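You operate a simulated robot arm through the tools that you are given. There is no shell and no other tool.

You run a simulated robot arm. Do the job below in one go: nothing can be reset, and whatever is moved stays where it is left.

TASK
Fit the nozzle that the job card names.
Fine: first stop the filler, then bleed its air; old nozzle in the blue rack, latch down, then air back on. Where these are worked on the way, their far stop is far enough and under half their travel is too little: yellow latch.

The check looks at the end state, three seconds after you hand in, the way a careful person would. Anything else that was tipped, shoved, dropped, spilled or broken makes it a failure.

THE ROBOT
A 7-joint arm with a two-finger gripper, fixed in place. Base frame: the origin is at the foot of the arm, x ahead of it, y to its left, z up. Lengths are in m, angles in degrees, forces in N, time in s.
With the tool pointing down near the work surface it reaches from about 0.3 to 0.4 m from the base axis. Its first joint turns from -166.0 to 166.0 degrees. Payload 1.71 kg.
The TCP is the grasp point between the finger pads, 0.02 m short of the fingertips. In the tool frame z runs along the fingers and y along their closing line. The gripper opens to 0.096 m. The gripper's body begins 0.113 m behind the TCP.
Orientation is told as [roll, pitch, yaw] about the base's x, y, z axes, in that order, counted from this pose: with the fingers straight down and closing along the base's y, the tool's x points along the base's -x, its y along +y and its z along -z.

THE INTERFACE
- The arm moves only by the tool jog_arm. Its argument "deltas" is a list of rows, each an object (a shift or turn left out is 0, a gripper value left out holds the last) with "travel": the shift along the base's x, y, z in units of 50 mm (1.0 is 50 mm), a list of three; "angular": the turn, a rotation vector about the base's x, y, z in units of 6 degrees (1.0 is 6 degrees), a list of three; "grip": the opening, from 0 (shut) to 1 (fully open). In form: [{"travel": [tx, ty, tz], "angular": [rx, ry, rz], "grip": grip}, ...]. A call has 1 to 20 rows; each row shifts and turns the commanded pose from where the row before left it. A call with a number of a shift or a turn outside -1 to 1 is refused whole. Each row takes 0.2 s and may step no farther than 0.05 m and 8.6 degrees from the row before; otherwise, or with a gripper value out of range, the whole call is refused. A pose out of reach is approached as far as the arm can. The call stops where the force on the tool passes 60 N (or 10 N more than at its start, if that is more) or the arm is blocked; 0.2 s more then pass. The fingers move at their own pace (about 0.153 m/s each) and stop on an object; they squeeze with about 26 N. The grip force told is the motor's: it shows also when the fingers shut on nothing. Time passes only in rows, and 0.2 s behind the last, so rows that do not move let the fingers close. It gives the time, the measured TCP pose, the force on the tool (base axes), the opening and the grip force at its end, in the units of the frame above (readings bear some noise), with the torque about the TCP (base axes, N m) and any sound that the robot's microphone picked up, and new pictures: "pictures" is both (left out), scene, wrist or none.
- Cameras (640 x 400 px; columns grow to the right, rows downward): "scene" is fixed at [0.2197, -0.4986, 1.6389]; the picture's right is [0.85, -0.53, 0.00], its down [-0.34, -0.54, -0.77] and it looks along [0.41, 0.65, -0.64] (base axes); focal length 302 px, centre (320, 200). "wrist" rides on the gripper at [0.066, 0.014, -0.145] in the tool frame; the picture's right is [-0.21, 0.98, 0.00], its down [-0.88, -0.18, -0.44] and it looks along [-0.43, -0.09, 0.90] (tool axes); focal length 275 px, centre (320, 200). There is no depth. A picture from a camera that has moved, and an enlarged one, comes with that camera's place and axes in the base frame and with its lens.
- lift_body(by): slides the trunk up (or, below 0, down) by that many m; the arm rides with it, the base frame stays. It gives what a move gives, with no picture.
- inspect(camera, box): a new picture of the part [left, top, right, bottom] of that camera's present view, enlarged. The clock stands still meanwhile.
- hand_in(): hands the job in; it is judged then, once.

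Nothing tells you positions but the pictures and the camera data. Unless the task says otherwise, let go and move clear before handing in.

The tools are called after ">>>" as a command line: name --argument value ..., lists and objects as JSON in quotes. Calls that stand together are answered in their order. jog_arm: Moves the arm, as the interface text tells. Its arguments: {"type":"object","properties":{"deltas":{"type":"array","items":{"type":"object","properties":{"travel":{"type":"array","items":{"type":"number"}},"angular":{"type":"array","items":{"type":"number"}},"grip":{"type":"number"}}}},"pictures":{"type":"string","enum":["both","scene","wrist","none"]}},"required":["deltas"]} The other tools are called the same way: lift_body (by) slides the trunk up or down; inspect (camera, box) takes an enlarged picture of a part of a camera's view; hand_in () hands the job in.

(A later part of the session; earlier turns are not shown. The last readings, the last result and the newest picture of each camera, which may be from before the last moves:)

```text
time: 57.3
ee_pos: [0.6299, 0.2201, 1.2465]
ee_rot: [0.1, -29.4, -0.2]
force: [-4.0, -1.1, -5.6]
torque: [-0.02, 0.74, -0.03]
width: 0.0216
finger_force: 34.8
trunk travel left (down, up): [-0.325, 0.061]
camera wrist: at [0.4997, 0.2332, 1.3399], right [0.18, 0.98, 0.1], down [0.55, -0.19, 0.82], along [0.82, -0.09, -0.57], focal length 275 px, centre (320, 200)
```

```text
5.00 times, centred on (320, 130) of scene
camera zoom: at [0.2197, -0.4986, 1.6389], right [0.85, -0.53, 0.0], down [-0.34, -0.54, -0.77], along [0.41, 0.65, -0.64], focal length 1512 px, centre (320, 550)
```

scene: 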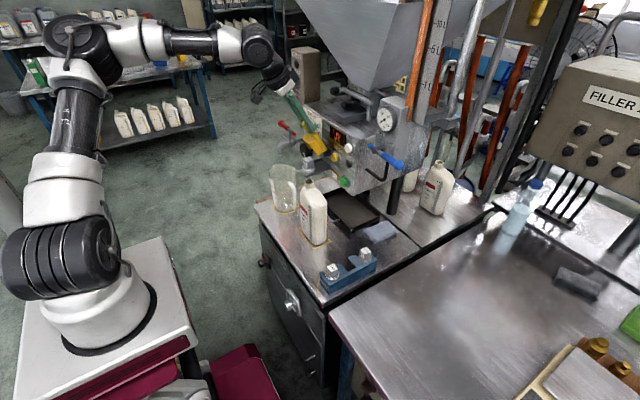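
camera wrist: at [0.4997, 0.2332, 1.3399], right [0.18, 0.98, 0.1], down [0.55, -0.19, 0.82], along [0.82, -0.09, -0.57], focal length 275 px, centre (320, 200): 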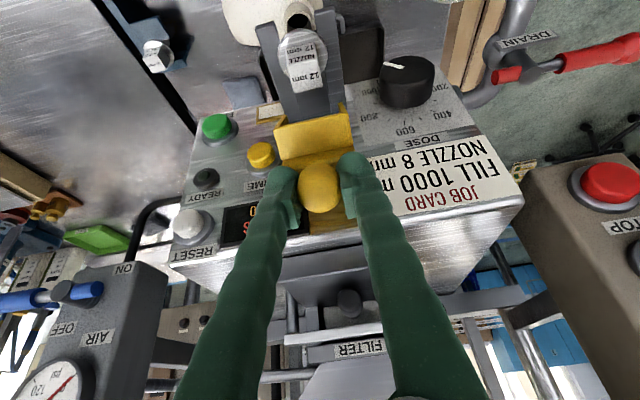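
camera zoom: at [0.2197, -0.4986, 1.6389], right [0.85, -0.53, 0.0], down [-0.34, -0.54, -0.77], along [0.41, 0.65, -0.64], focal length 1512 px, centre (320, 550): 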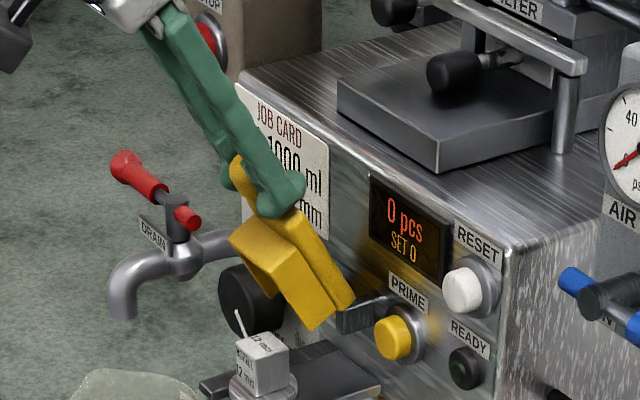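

The latch swings up and the old 12 mm nozzle is exposed. I carry on to its upper stop in smaller steps.

>>> jog_arm --deltas '[{"travel": [0.2, 0, 0.1], "angular": [0, -0.4, 0]}, {"travel": [0.2, 0, 0.08], "angular": [0, -0.4, 0]}, {"travel": [0.2, 0, 0.06], "angular": [0, -0.3, 0]}, {"travel": [0.2, 0, 0.04], "angular": [0, -0.3, 0]}, {"travel": [0.2, 0, 0.02], "angular": [0, -0.3, 0]}, {"travel": [0.15, 0, 0]}, {}]'

>>> inspect --camera "scene" --box '[270, 90, 370, 170]'

```text
time: 58.9
ee_pos: [0.685, 0.22, 1.2617]
ee_rot: [0.1, -39.6, -0.1]
force: [-4.8, 1.7, 7.7]
torque: [-0.03, 0.62, 0.02]
width: 0.0218
finger_force: 34.8
trunk travel left (down, up): [-0.325, 0.061]
camera wrist: at [0.5414, 0.2332, 1.3314], right [0.16, 0.98, 0.13], down [0.39, -0.19, 0.9], along [0.91, -0.09, -0.41], focal length 275 px, centre (320, 200)
```

scene: 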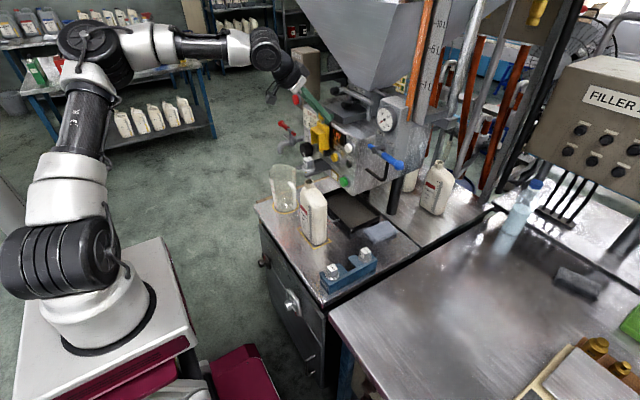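
wrist: 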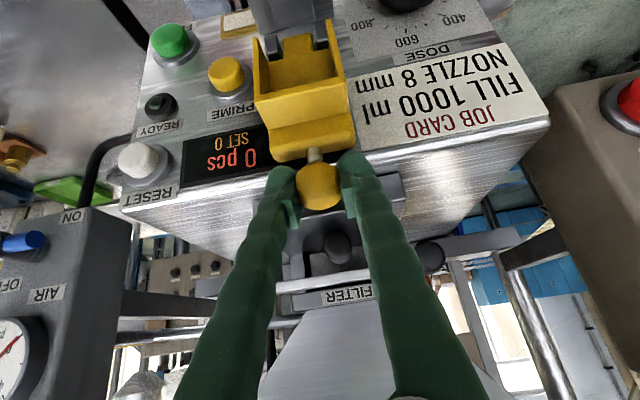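

```text
5.00 times, centred on (320, 130) of scene
camera zoom: at [0.2197, -0.4986, 1.6389], right [0.85, -0.53, 0.0], down [-0.34, -0.54, -0.77], along [0.41, 0.65, -0.64], focal length 1512 px, centre (320, 550)
```

zoom: 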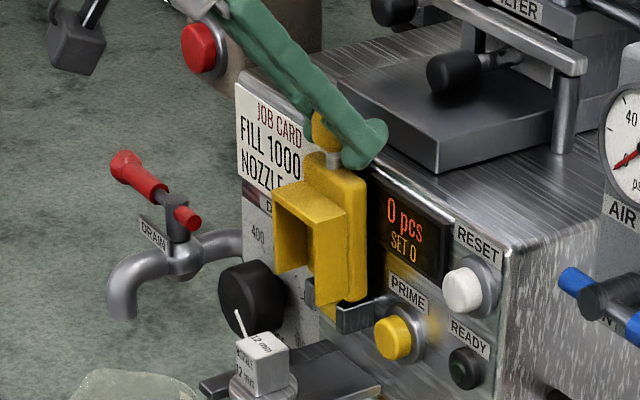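

The latch is close to upright. I push on gently to feel its far stop.

>>> jog_arm --deltas '[{"travel": [0.12, 0, 0]}, {"travel": [0.12, 0, -0.01]}, {"travel": [0.12, 0, -0.02]}, {}]'

>>> inspect --camera "scene" --box '[270, 90, 370, 170]'

```text
time: 59.9
ee_pos: [0.6987, 0.2199, 1.2605]
ee_rot: [0.1, -39.7, 0.0]
force: [-15.6, 0.5, 7.0]
torque: [0.02, 1.22, -0.05]
width: 0.0216
finger_force: 35.3
trunk travel left (down, up): [-0.325, 0.061]
camera wrist: at [0.5543, 0.2332, 1.3306], right [0.16, 0.98, 0.13], down [0.39, -0.19, 0.9], along [0.91, -0.09, -0.41], focal length 275 px, centre (320, 200)
```

scene: 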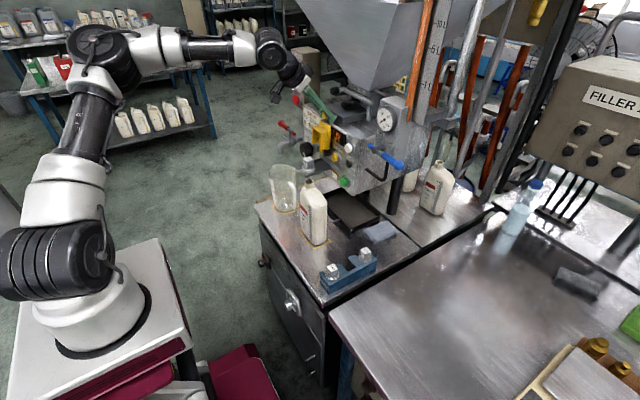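
wrist: 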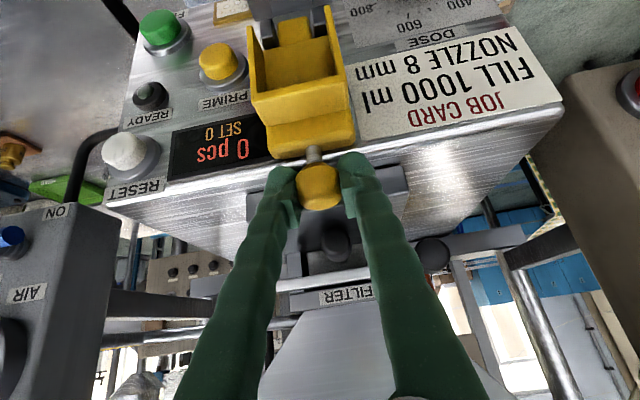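

```text
5.00 times, centred on (320, 130) of scene
camera zoom: at [0.2197, -0.4986, 1.6389], right [0.85, -0.53, 0.0], down [-0.34, -0.54, -0.77], along [0.41, 0.65, -0.64], focal length 1512 px, centre (320, 550)
```

zoom: 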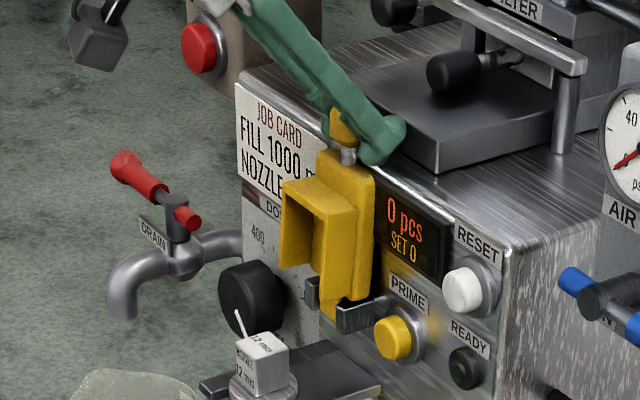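

Force rises: the latch is at its upper stop. I release and draw back along the tool.

>>> jog_arm --deltas '[{"grip": 0.5}, {}, {"travel": [-0.5, 0, 0.5]}, {"travel": [-0.6, 0, 0.5], "angular": [0, 0.5, 0]}, {"travel": [-0.6, 0, 0.3], "angular": [0, 1, 0]}, {"travel": [-0.2, 0, 0], "angular": [0, 1, 0]}, {"travel": [0, 0, 0], "angular": [0, 1, 0]}, {}]'

>>> inspect --camera "scene" --box '[270, 90, 370, 170]'

>>> inspect --camera "wrist" --box '[220, 50, 420, 200]'

```text
time: 61.7
ee_pos: [0.6074, 0.2195, 1.3242]
ee_rot: [0.1, -18.4, -0.1]
force: [0.0, 0.6, 0.2]
torque: [0.0, 0.0, -0.03]
width: 0.0476
finger_force: 0.1
trunk travel left (down, up): [-0.325, 0.061]
camera wrist: at [0.4994, 0.233, 1.4413], right [0.2, 0.98, 0.07], down [0.69, -0.19, 0.7], along [0.7, -0.09, -0.71], focal length 275 px, centre (320, 200)
```

scene: 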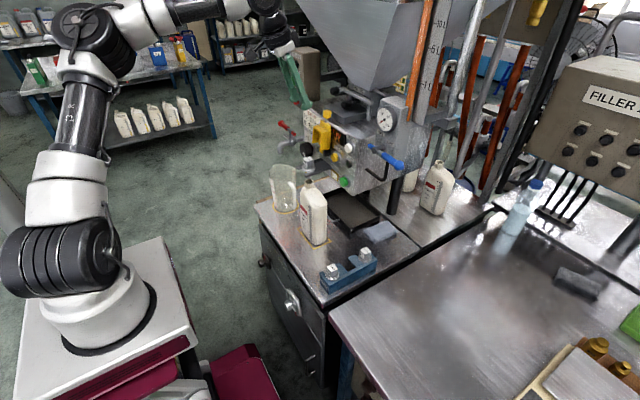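
wrist: 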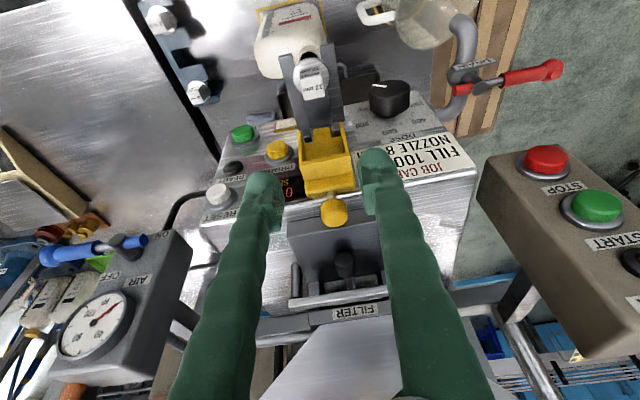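

```text
5.00 times, centred on (320, 130) of scene
camera zoom: at [0.2197, -0.4986, 1.6389], right [0.85, -0.53, 0.0], down [-0.34, -0.54, -0.77], along [0.41, 0.65, -0.64], focal length 1512 px, centre (320, 550)
```

zoom: 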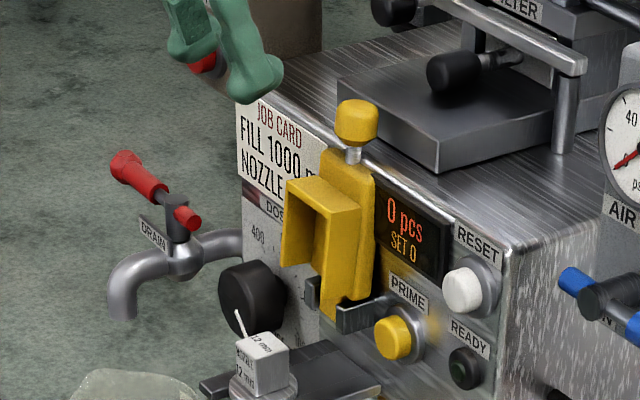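

```text
2.67 times, centred on (320, 125) of wrist
camera zoom: at [0.4994, 0.233, 1.4413], right [0.2, 0.98, 0.07], down [0.69, -0.19, 0.7], along [0.7, -0.09, -0.71], focal length 734 px, centre (320, 400)
```

zoom: 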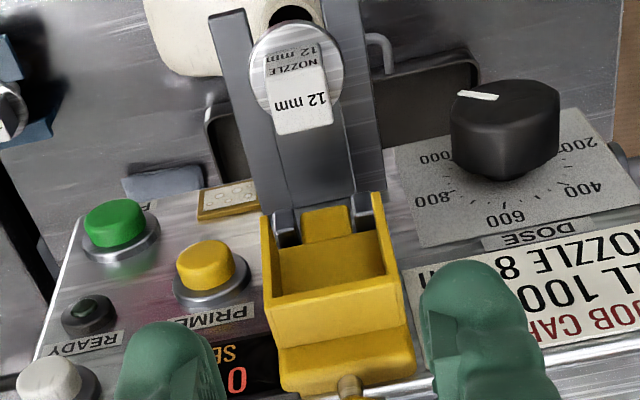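

The latch stays up and the 12 mm nozzle sits in the fork at about (0.627, 0.221), cube top near z 1.12. I come down partway over it for a closer look.

>>> jog_arm --deltas '[{"travel": [0.1, 0, -0.5]}, {"travel": [0.1, 0.02, -0.6]}, {"travel": [0.1, 0, -0.7]}, {"travel": [0.05, 0, -0.7]}, {}]'

>>> inspect --camera "wrist" --box '[240, 80, 400, 200]'

>>> inspect --camera "scene" --box '[280, 110, 350, 180]'

```text
time: 62.9
ee_pos: [0.6252, 0.2214, 1.1971]
ee_rot: [0.2, -18.4, -0.1]
force: [-0.3, 0.3, -0.2]
torque: [0.0, 0.0, 0.01]
width: 0.0479
finger_force: 0.1
trunk travel left (down, up): [-0.325, 0.061]
camera wrist: at [0.5163, 0.2345, 1.315], right [0.2, 0.98, 0.07], down [0.69, -0.19, 0.7], along [0.7, -0.09, -0.71], focal length 275 px, centre (320, 200)
```

scene: 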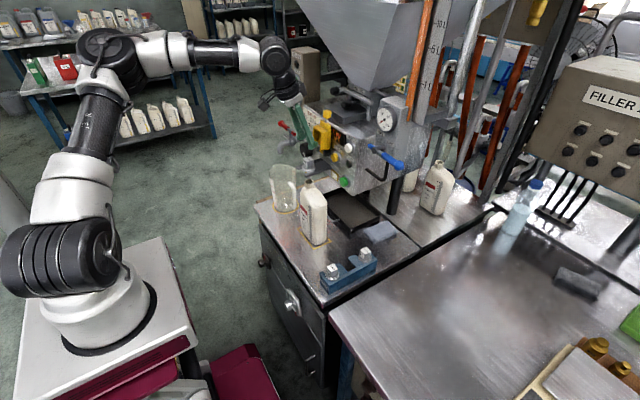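
wrist: 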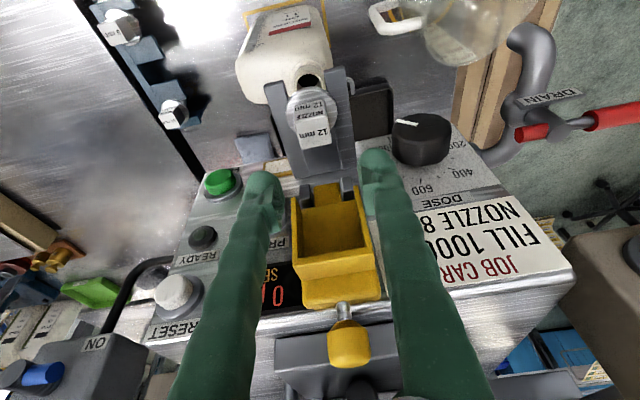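

```text
3.33 times, centred on (320, 140) of wrist
camera zoom: at [0.5163, 0.2345, 1.315], right [0.2, 0.98, 0.07], down [0.69, -0.19, 0.7], along [0.7, -0.09, -0.71], focal length 918 px, centre (320, 400)
```

zoom: 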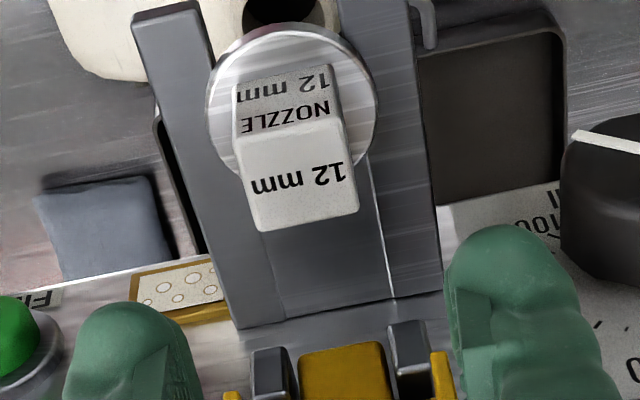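

```text
5.71 times, centred on (315, 145) of scene
camera zoom: at [0.2197, -0.4986, 1.6389], right [0.85, -0.53, 0.0], down [-0.34, -0.54, -0.77], along [0.41, 0.65, -0.64], focal length 1728 px, centre (349, 514)
```

zoom: 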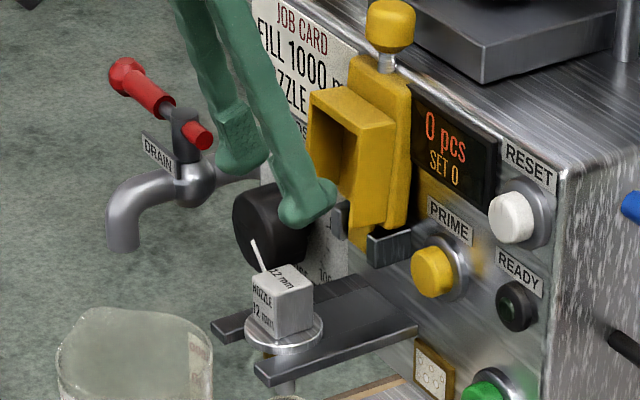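

The cube is about 26 mm wide, centred near (0.630, 0.220), top about z 1.12. I go down around it and close the fingers on its sides.

>>> jog_arm --deltas '[{"travel": [0.1, -0.03, -0.4]}, {"travel": [0, 0, -0.4]}, {"travel": [0, 0, -0.4]}, {"travel": [0, 0, -0.38]}, {}, {"grip": 0}, {}, {}]'

>>> inspect --camera "wrist" --box '[240, 100, 400, 220]'

>>> inspect --camera "scene" --box '[280, 110, 350, 180]'

```text
time: 64.7
ee_pos: [0.6304, 0.22, 1.1191]
ee_rot: [0.0, -18.5, -0.2]
force: [-0.3, 0.0, 0.9]
torque: [-0.02, 0.01, 0.0]
width: 0.0248
finger_force: 26.2
trunk travel left (down, up): [-0.325, 0.061]
camera wrist: at [0.522, 0.2328, 1.2361], right [0.2, 0.98, 0.07], down [0.69, -0.19, 0.7], along [0.7, -0.09, -0.71], focal length 275 px, centre (320, 200)
```

scene: 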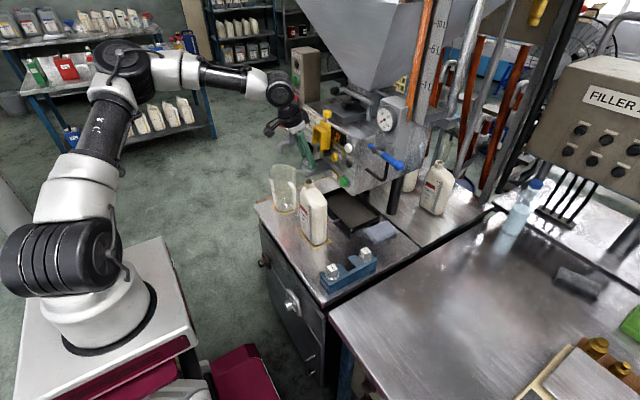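
wrist: 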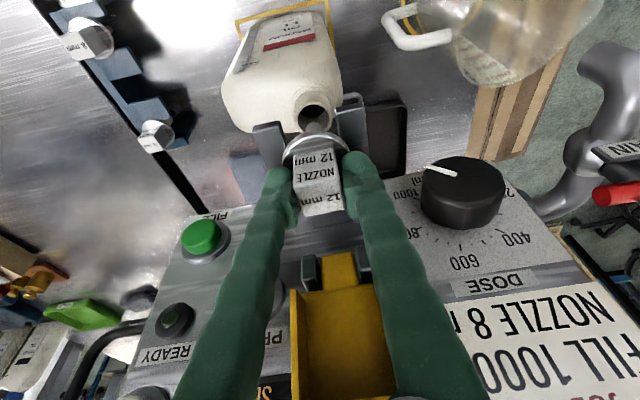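

```text
3.33 times, centred on (320, 160) of wrist
camera zoom: at [0.522, 0.2328, 1.2361], right [0.2, 0.98, 0.07], down [0.69, -0.19, 0.7], along [0.7, -0.09, -0.71], focal length 918 px, centre (320, 333)
```

zoom: 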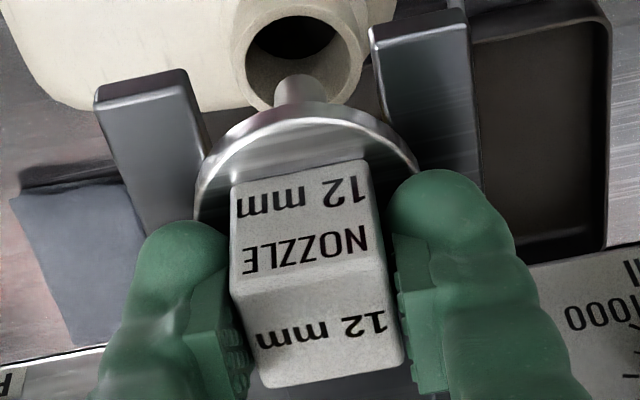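

```text
5.71 times, centred on (315, 145) of scene
camera zoom: at [0.2197, -0.4986, 1.6389], right [0.85, -0.53, 0.0], down [-0.34, -0.54, -0.77], along [0.41, 0.65, -0.64], focal length 1728 px, centre (349, 514)
```

zoom: 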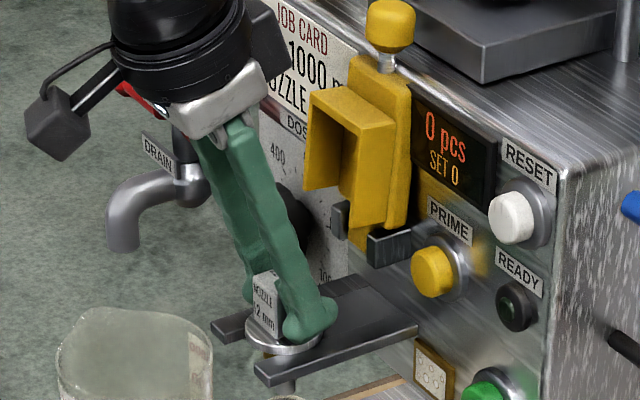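

Old nozzle gripped (24.8 mm). I note this seat pose (0.6304, 0.220, 1.119) and lift it straight up.

>>> jog_arm --deltas '[{"travel": [0, 0, 0.1]}, {"travel": [0, 0, 0.15]}, {"travel": [0, 0, 0.2]}, {"travel": [0, 0, 0.3]}, {"travel": [0, 0, 0.4]}, {}]'

>>> inspect --camera "scene" --box '[280, 100, 350, 180]'

>>> inspect --camera "wrist" --box '[240, 60, 400, 220]'

```text
time: 66.1
ee_pos: [0.632, 0.2191, 1.1767]
ee_rot: [0.0, -18.4, -0.1]
force: [0.8, -1.4, 0.5]
torque: [0.01, -0.01, 0.03]
width: 0.0001
finger_force: 25.5
trunk travel left (down, up): [-0.325, 0.061]
camera wrist: at [0.5216, 0.2326, 1.294], right [0.2, 0.98, 0.07], down [0.69, -0.19, 0.7], along [0.7, -0.09, -0.71], focal length 275 px, centre (320, 200)
```

scene: 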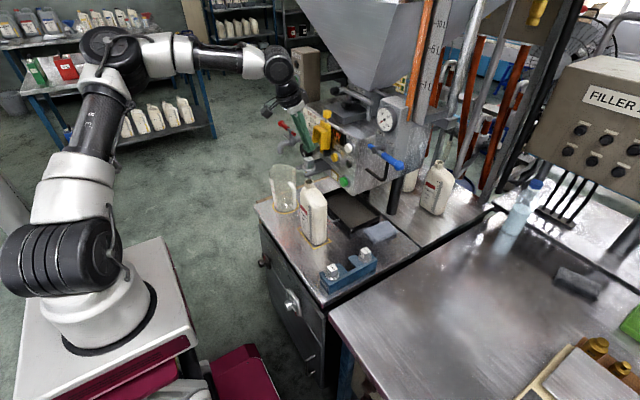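
wrist: 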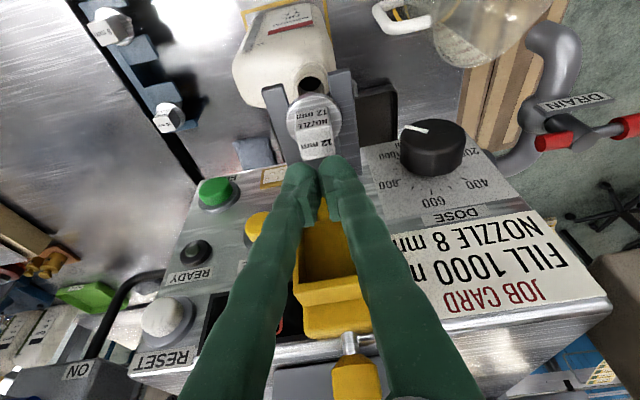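

```text
5.00 times, centred on (315, 140) of scene
camera zoom: at [0.2197, -0.4986, 1.6389], right [0.85, -0.53, 0.0], down [-0.34, -0.54, -0.77], along [0.41, 0.65, -0.64], focal length 1512 px, centre (345, 500)
```

zoom: 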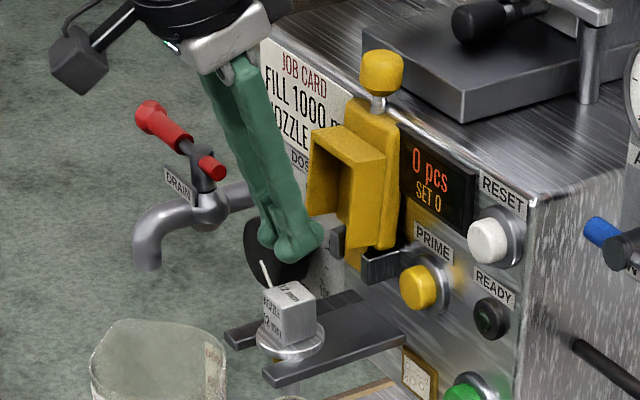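

```text
2.50 times, centred on (320, 140) of wrist
camera zoom: at [0.5216, 0.2326, 1.294], right [0.2, 0.98, 0.07], down [0.69, -0.19, 0.7], along [0.7, -0.09, -0.71], focal length 688 px, centre (320, 350)
```

zoom: 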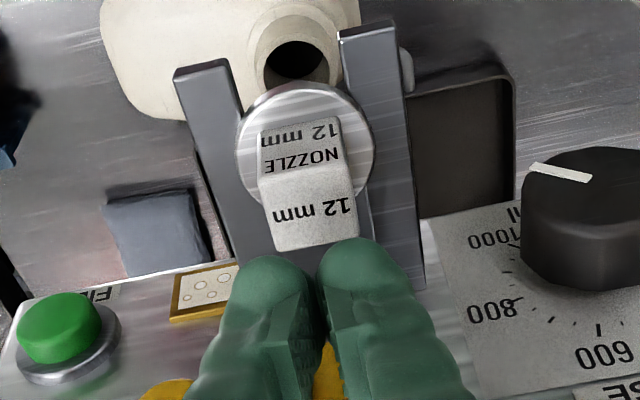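

The fingers slipped off upward: the nozzle stays in the fork, so it evidently slides out along the fork's open end (towards -x) instead. I re-grip a little lower and pull it out horizontally.

>>> jog_arm --deltas '[{"grip": 0.5}, {}, {"travel": [-0.03, 0, -0.4]}, {"travel": [0, 0.02, -0.4]}, {"travel": [0, 0, -0.41]}, {}, {"grip": 0}, {}, {}]' --pictures "none"

>>> inspect --camera "wrist" --box '[240, 100, 400, 220]'

>>> inspect --camera "scene" --box '[290, 130, 340, 180]'

```text
time: 68.1
ee_pos: [0.6283, 0.2206, 1.1161]
ee_rot: [0.1, -18.6, -0.1]
force: [-0.7, 0.8, 10.5]
torque: [-0.01, -0.14, -0.05]
width: 0.0251
finger_force: 25.8
trunk travel left (down, up): [-0.325, 0.061]
```

```text
3.33 times, centred on (320, 160) of wrist
camera zoom: at [0.5201, 0.2331, 1.2337], right [0.2, 0.98, 0.07], down [0.69, -0.19, 0.7], along [0.7, -0.09, -0.71], focal length 918 px, centre (320, 333)
```

zoom: 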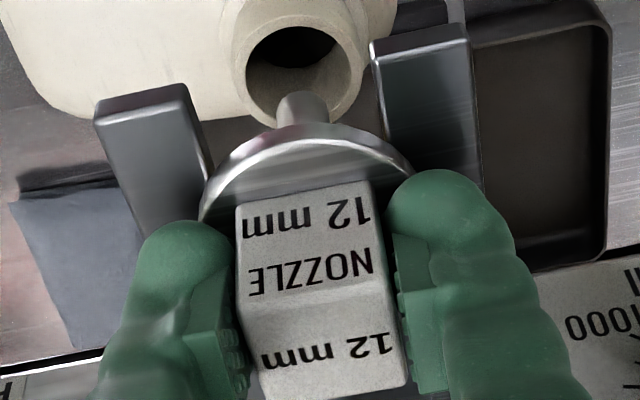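

```text
8.00 times, centred on (315, 155) of scene
camera zoom: at [0.2197, -0.4986, 1.6389], right [0.85, -0.53, 0.0], down [-0.34, -0.54, -0.77], along [0.41, 0.65, -0.64], focal length 2420 px, centre (360, 560)
```

zoom: 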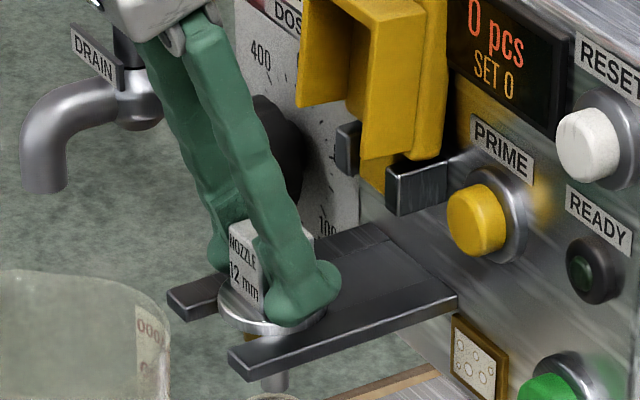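

Gripped again (25 mm), fingertips just on the flange. I pull slowly towards -x.

>>> jog_arm --deltas '[{"travel": [-0.04, 0, 0.02]}, {"travel": [-0.1, 0, 0.01]}, {"travel": [-0.12, 0, 0]}, {"travel": [-0.12, 0, 0]}, {}]'

>>> inspect --camera "wrist" --box '[240, 100, 400, 220]'

>>> inspect --camera "scene" --box '[290, 130, 340, 180]'

```text
time: 69.3
ee_pos: [0.6099, 0.2209, 1.1165]
ee_rot: [0.0, -18.5, -0.1]
force: [0.0, 0.6, 0.6]
torque: [0.01, -0.02, -0.01]
width: 0.0247
finger_force: 26.5
trunk travel left (down, up): [-0.325, 0.061]
camera wrist: at [0.5009, 0.2336, 1.2347], right [0.2, 0.98, 0.07], down [0.69, -0.19, 0.7], along [0.7, -0.09, -0.71], focal length 275 px, centre (320, 200)
```

scene: 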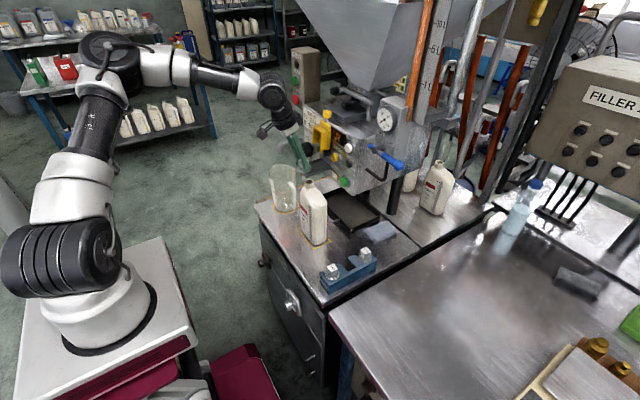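
wrist: 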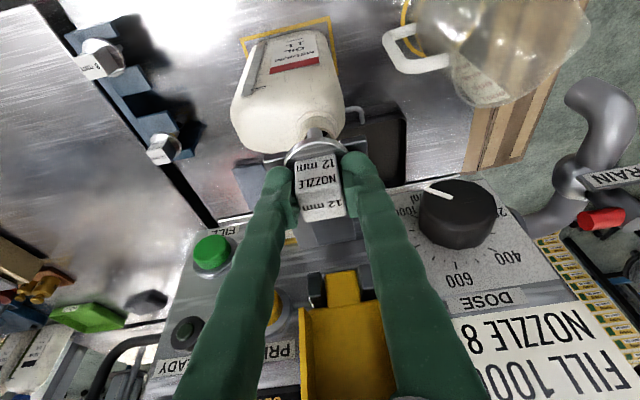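

```text
3.33 times, centred on (320, 160) of wrist
camera zoom: at [0.5009, 0.2336, 1.2347], right [0.2, 0.98, 0.07], down [0.69, -0.19, 0.7], along [0.7, -0.09, -0.71], focal length 918 px, centre (320, 333)
```

zoom: 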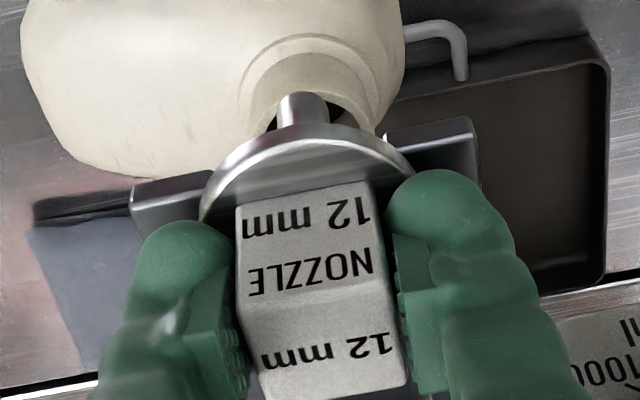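

```text
8.00 times, centred on (315, 155) of scene
camera zoom: at [0.2197, -0.4986, 1.6389], right [0.85, -0.53, 0.0], down [-0.34, -0.54, -0.77], along [0.41, 0.65, -0.64], focal length 2420 px, centre (360, 560)
```

zoom: 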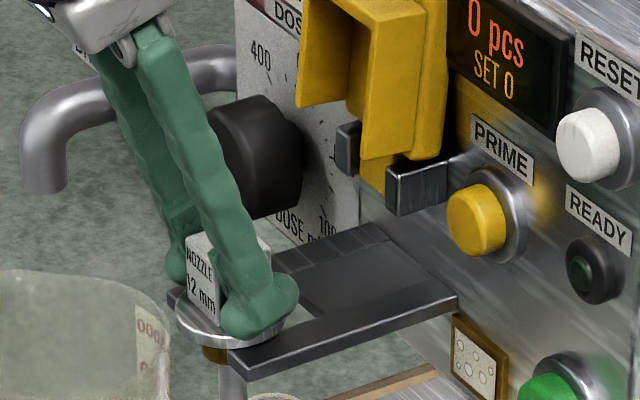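

The flange slides freely along the fork's prongs. I keep pulling until it's fully clear, then look at how the nozzle is shaped below.

>>> jog_arm --deltas '[{"travel": [-0.2, 0, 0]}, {"travel": [-0.2, 0, 0]}, {"travel": [-0.2, 0, 0]}, {"travel": [-0.2, 0, 0]}, {"travel": [-0.2, 0, 0]}, {"travel": [-0.2, 0, 0.02]}, {}]'

>>> inspect --camera "scene" --box '[260, 120, 340, 190]'

>>> inspect --camera "wrist" --box '[240, 100, 400, 220]'

```text
time: 70.9
ee_pos: [0.5501, 0.2203, 1.119]
ee_rot: [0.0, -18.6, -0.1]
force: [0.0, -0.1, -0.8]
torque: [0.04, 0.02, -0.03]
width: 0.0248
finger_force: 25.8
trunk travel left (down, up): [-0.325, 0.061]
camera wrist: at [0.4413, 0.2336, 1.2357], right [0.2, 0.98, 0.07], down [0.69, -0.19, 0.7], along [0.7, -0.09, -0.71], focal length 275 px, centre (320, 200)
```

scene: 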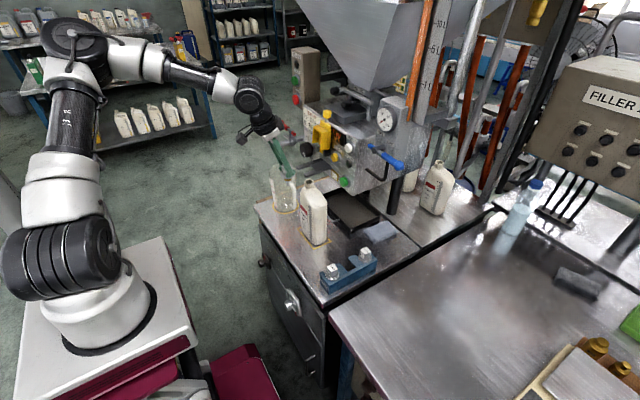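
wrist: 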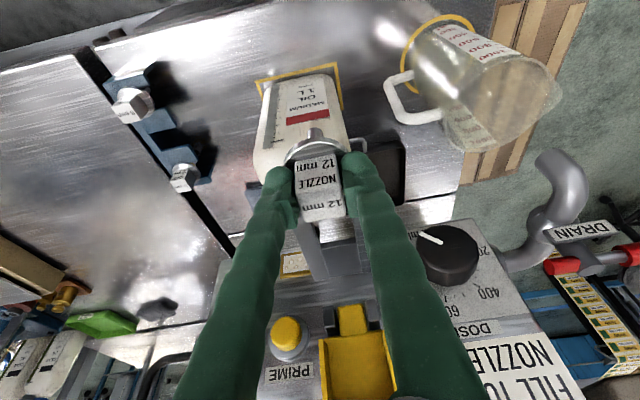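

```text
5.71 times, centred on (300, 155) of scene
camera zoom: at [0.2197, -0.4986, 1.6389], right [0.85, -0.53, 0.0], down [-0.34, -0.54, -0.77], along [0.41, 0.65, -0.64], focal length 1728 px, centre (434, 457)
```

zoom: 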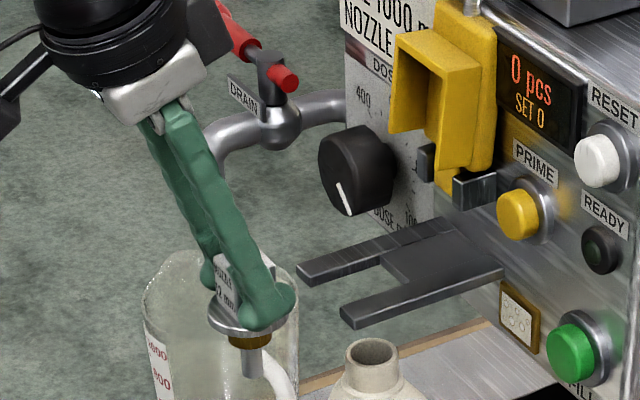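

```text
3.33 times, centred on (320, 160) of wrist
camera zoom: at [0.4413, 0.2336, 1.2357], right [0.2, 0.98, 0.07], down [0.69, -0.19, 0.7], along [0.7, -0.09, -0.71], focal length 918 px, centre (320, 333)
```

zoom: 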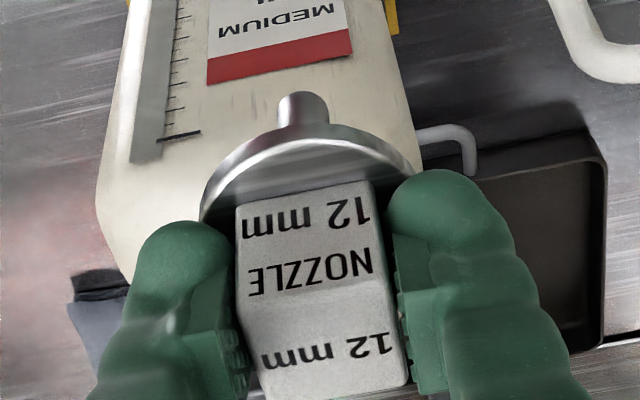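

The 12 mm nozzle is out: flange, brass neck and a short tube below. I raise it and carry it right to above the gap between bottle and rack, then lower the trunk for the low work.

>>> jog_arm --deltas '[{"travel": [0.1, 0, 0.5]}, {"travel": [0.2, 0, 0.6]}, {"travel": [0.2, 0, 0.6]}, {"travel": [0.2, -0.1, 0.6]}, {"travel": [0.2, -0.3, 0.5]}, {"travel": [0.2, -0.6, 0.4]}, {"travel": [0.1, -0.7, 0.2]}, {"travel": [0.1, -0.7, 0]}, {"travel": [0.1, -0.6, 0]}, {}]'

```text
time: 73.1
ee_pos: [0.6206, 0.0711, 1.2874]
ee_rot: [0.1, -18.5, -0.1]
force: [-0.1, 0.1, -0.9]
torque: [-0.03, -0.01, 0.0]
width: 0.0247
finger_force: 25.6
trunk travel left (down, up): [-0.325, 0.061]
camera wrist: at [0.5115, 0.0833, 1.4053], right [0.2, 0.98, 0.07], down [0.69, -0.19, 0.7], along [0.7, -0.09, -0.71], focal length 275 px, centre (320, 200)
```

scene: 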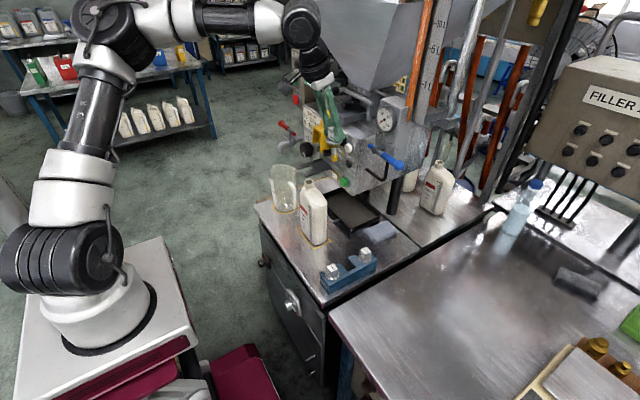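
wrist: 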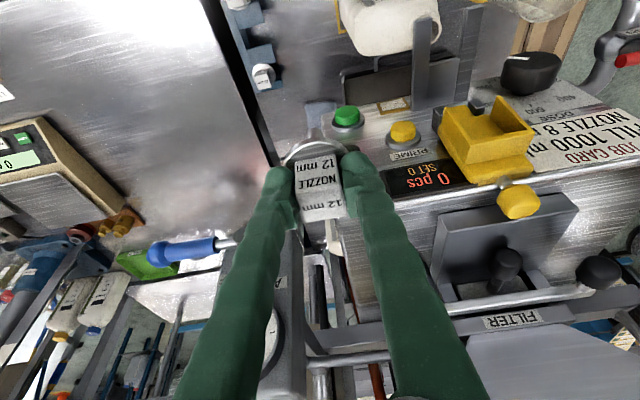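

Held firmly. Lowering the trunk 0.15 m and then going down partway for a look at the rack.

>>> lift_body --by -0.15

>>> jog_arm --deltas '[{"travel": [0, 0, -0.5]}, {"travel": [0.03, 0, -0.5]}, {"travel": [0.03, 0, -0.5]}, {"travel": [0.03, 0, -0.5]}, {"travel": [0.03, 0, -0.5]}, {}]'

>>> inspect --camera "wrist" --box '[180, 0, 380, 150]'

>>> inspect --camera "scene" --box '[310, 190, 400, 300]'

```text
time: 74.9
ee_pos: [0.6204, 0.0695, 1.1389]
ee_rot: [0.1, -18.5, -0.2]
force: [-0.2, -0.7, -1.6]
torque: [0.01, 0.0, 0.01]
width: 0.0249
finger_force: 25.8
trunk travel left (down, up): [-0.175, 0.211]
```

```text
time: 76.3
ee_pos: [0.6259, 0.0698, 1.0133]
ee_rot: [0.0, -18.5, -0.1]
force: [0.6, 0.9, -1.5]
torque: [-0.01, 0.03, 0.01]
width: 0.0248
finger_force: 25.8
trunk travel left (down, up): [-0.175, 0.211]
camera wrist: at [0.5168, 0.0833, 1.1305], right [0.2, 0.98, 0.07], down [0.69, -0.19, 0.7], along [0.7, -0.09, -0.71], focal length 275 px, centre (320, 200)
```

scene: 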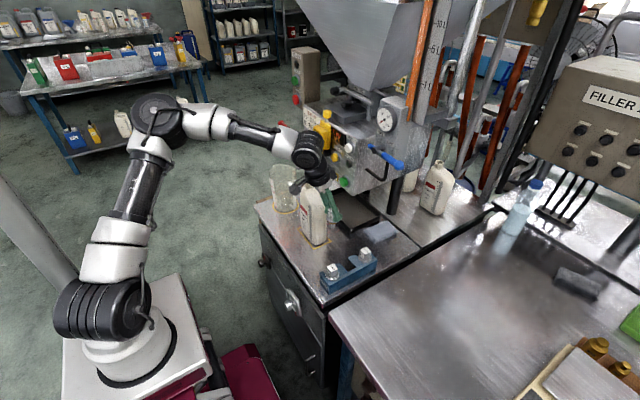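
wrist: 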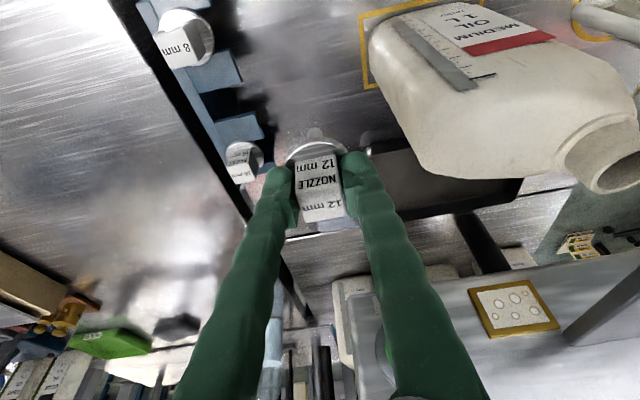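

```text
2.67 times, centred on (280, 75) of wrist
camera zoom: at [0.5168, 0.0833, 1.1305], right [0.2, 0.98, 0.07], down [0.69, -0.19, 0.7], along [0.7, -0.09, -0.71], focal length 734 px, centre (427, 533)
```

zoom: 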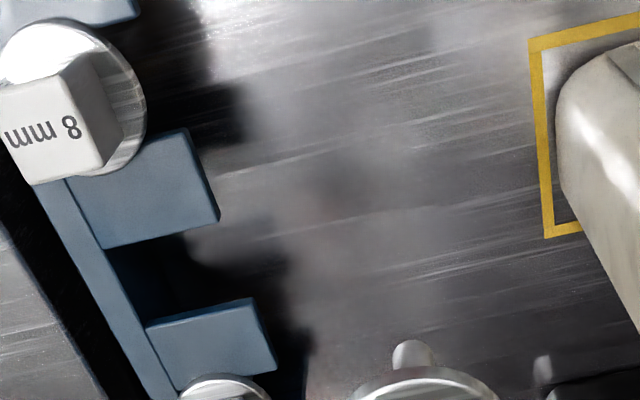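

```text
3.64 times, centred on (355, 245) of scene
camera zoom: at [0.2197, -0.4986, 1.6389], right [0.85, -0.53, 0.0], down [-0.34, -0.54, -0.77], along [0.41, 0.65, -0.64], focal length 1100 px, centre (193, 36)
```

zoom: 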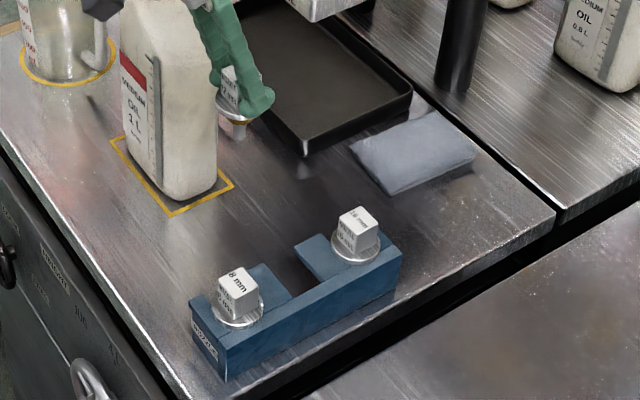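

The empty middle slot measures x 0.613-0.645, open towards +y, back at y -0.045; its centre line is x≈0.629. I shift slightly right, away from the bottle, and go down beside the rack with the flange still above rack height.

>>> jog_arm --deltas '[{"travel": [0.03, -0.2, 0]}, {"travel": [0.03, -0.2, -0.4]}, {"travel": [0, 0, -0.5]}, {"travel": [0, 0, -0.5]}, {"travel": [0, 0, -0.5]}, {"travel": [0, 0, -0.5]}, {"travel": [0, 0, -0.3]}, {}]'

>>> inspect --camera "scene" --box '[310, 190, 400, 300]'

>>> inspect --camera "wrist" --box '[180, 80, 380, 230]'

```text
time: 78.1
ee_pos: [0.6275, 0.0493, 0.8789]
ee_rot: [0.0, -18.5, -0.1]
force: [0.6, -0.4, -1.5]
torque: [-0.04, 0.03, 0.02]
width: 0.0249
finger_force: 26.0
trunk travel left (down, up): [-0.175, 0.211]
camera wrist: at [0.519, 0.0633, 0.9956], right [0.2, 0.98, 0.07], down [0.69, -0.19, 0.7], along [0.7, -0.09, -0.71], focal length 275 px, centre (320, 200)
```

scene: 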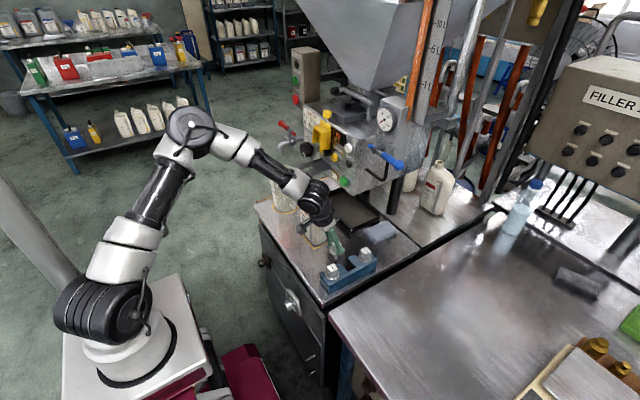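
wrist: 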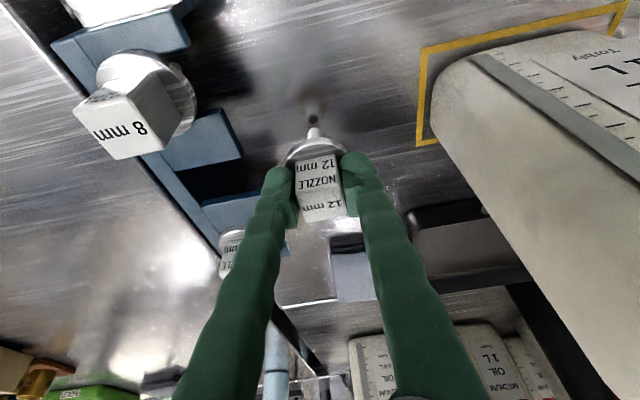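

```text
3.64 times, centred on (355, 245) of scene
camera zoom: at [0.2197, -0.4986, 1.6389], right [0.85, -0.53, 0.0], down [-0.34, -0.54, -0.77], along [0.41, 0.65, -0.64], focal length 1100 px, centre (193, 36)
```

zoom: 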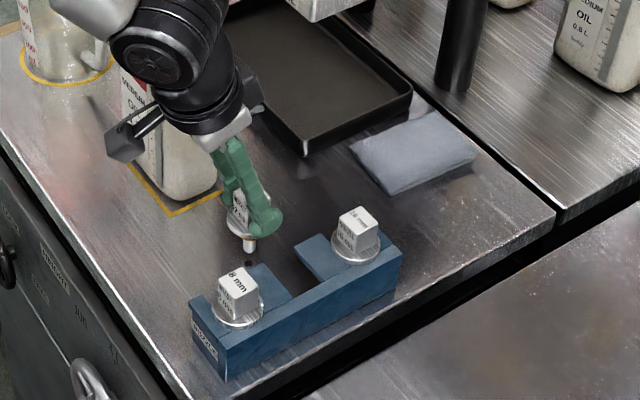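

```text
2.67 times, centred on (280, 155) of wrist
camera zoom: at [0.519, 0.0633, 0.9956], right [0.2, 0.98, 0.07], down [0.69, -0.19, 0.7], along [0.7, -0.09, -0.71], focal length 734 px, centre (427, 320)
```

zoom: 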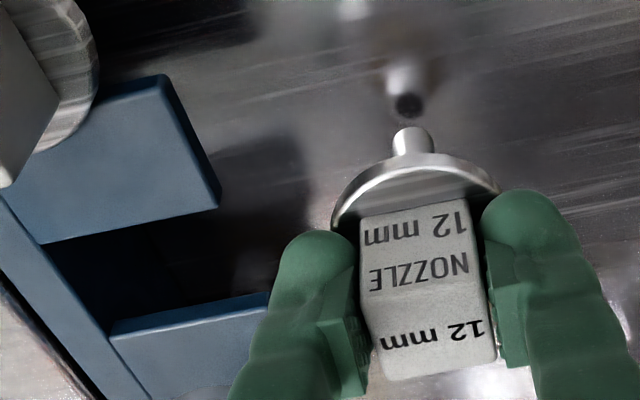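

Nozzle is upright, tube clear of the table and flange above rack height. I slide it into the middle slot towards -y.

>>> jog_arm --deltas '[{"travel": [0.04, -0.2, 0]}, {"travel": [0, -0.2, 0]}, {"travel": [0, -0.2, 0]}, {"travel": [0, -0.2, 0]}, {"travel": [0, -0.2, 0]}, {"travel": [0, -0.2, 0]}, {"travel": [0, -0.2, 0]}, {"travel": [0, -0.1, 0]}, {}]'

>>> inspect --camera "scene" --box '[310, 210, 400, 300]'

>>> inspect --camera "wrist" --box '[220, 80, 420, 230]'

```text
time: 80.1
ee_pos: [0.6307, -0.0247, 0.8791]
ee_rot: [0.0, -18.5, -0.1]
force: [-0.9, -0.5, -1.4]
torque: [0.02, 0.04, -0.02]
width: 0.0246
finger_force: 25.7
trunk travel left (down, up): [-0.175, 0.211]
camera wrist: at [0.5213, -0.0114, 0.9959], right [0.2, 0.98, 0.07], down [0.69, -0.19, 0.7], along [0.7, -0.09, -0.71], focal length 275 px, centre (320, 200)
```

scene: 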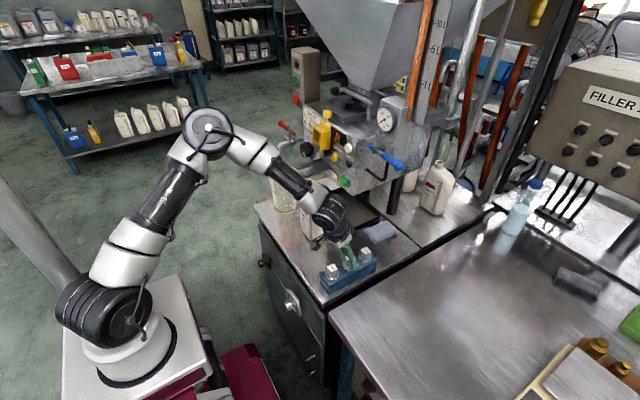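
wrist: 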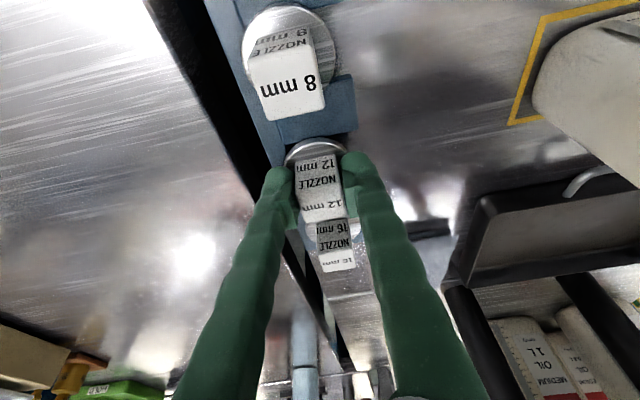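

```text
4.44 times, centred on (355, 255) of scene
camera zoom: at [0.2197, -0.4986, 1.6389], right [0.85, -0.53, 0.0], down [-0.34, -0.54, -0.77], along [0.41, 0.65, -0.64], focal length 1344 px, centre (164, -44)
```

zoom: 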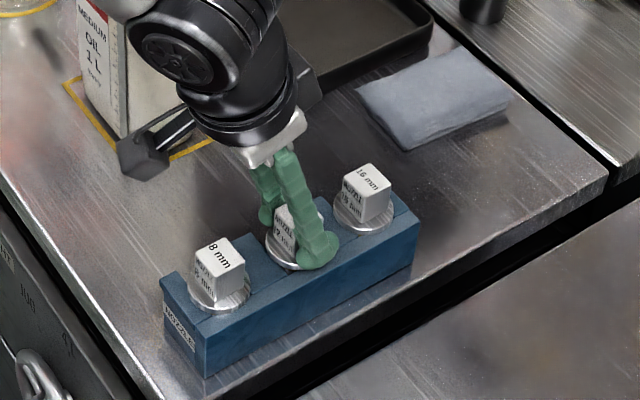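

```text
2.67 times, centred on (320, 155) of wrist
camera zoom: at [0.5213, -0.0114, 0.9959], right [0.2, 0.98, 0.07], down [0.69, -0.19, 0.7], along [0.7, -0.09, -0.71], focal length 734 px, centre (320, 320)
```

zoom: 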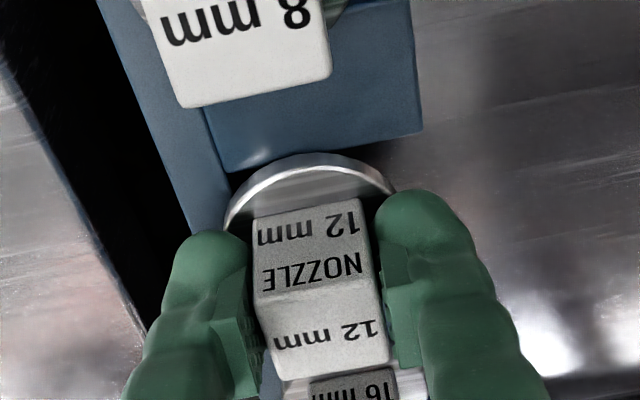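

It's in the slot without touching. I lower in 2 mm steps until it seats.

>>> jog_arm --deltas '[{"travel": [0, 0, -0.06]}, {"travel": [0, 0, -0.04]}, {"travel": [0, 0, -0.04]}, {}]' --pictures "none"

>>> inspect --camera "scene" --box '[310, 220, 400, 300]'

```text
time: 81.1
ee_pos: [0.6306, -0.0246, 0.8771]
ee_rot: [0.0, -19.1, -0.1]
force: [-1.7, 3.2, 42.9]
torque: [0.14, 0.03, 0.01]
width: 0.0249
finger_force: 26.0
trunk travel left (down, up): [-0.175, 0.211]
```

```text
5.00 times, centred on (355, 260) of scene
camera zoom: at [0.2197, -0.4986, 1.6389], right [0.85, -0.53, 0.0], down [-0.34, -0.54, -0.77], along [0.41, 0.65, -0.64], focal length 1512 px, centre (145, -100)
```

zoom: 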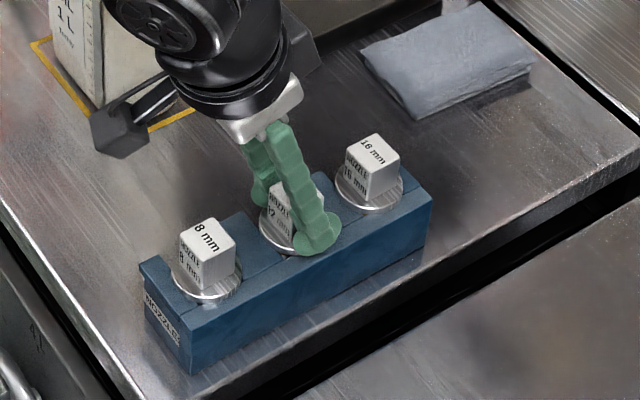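

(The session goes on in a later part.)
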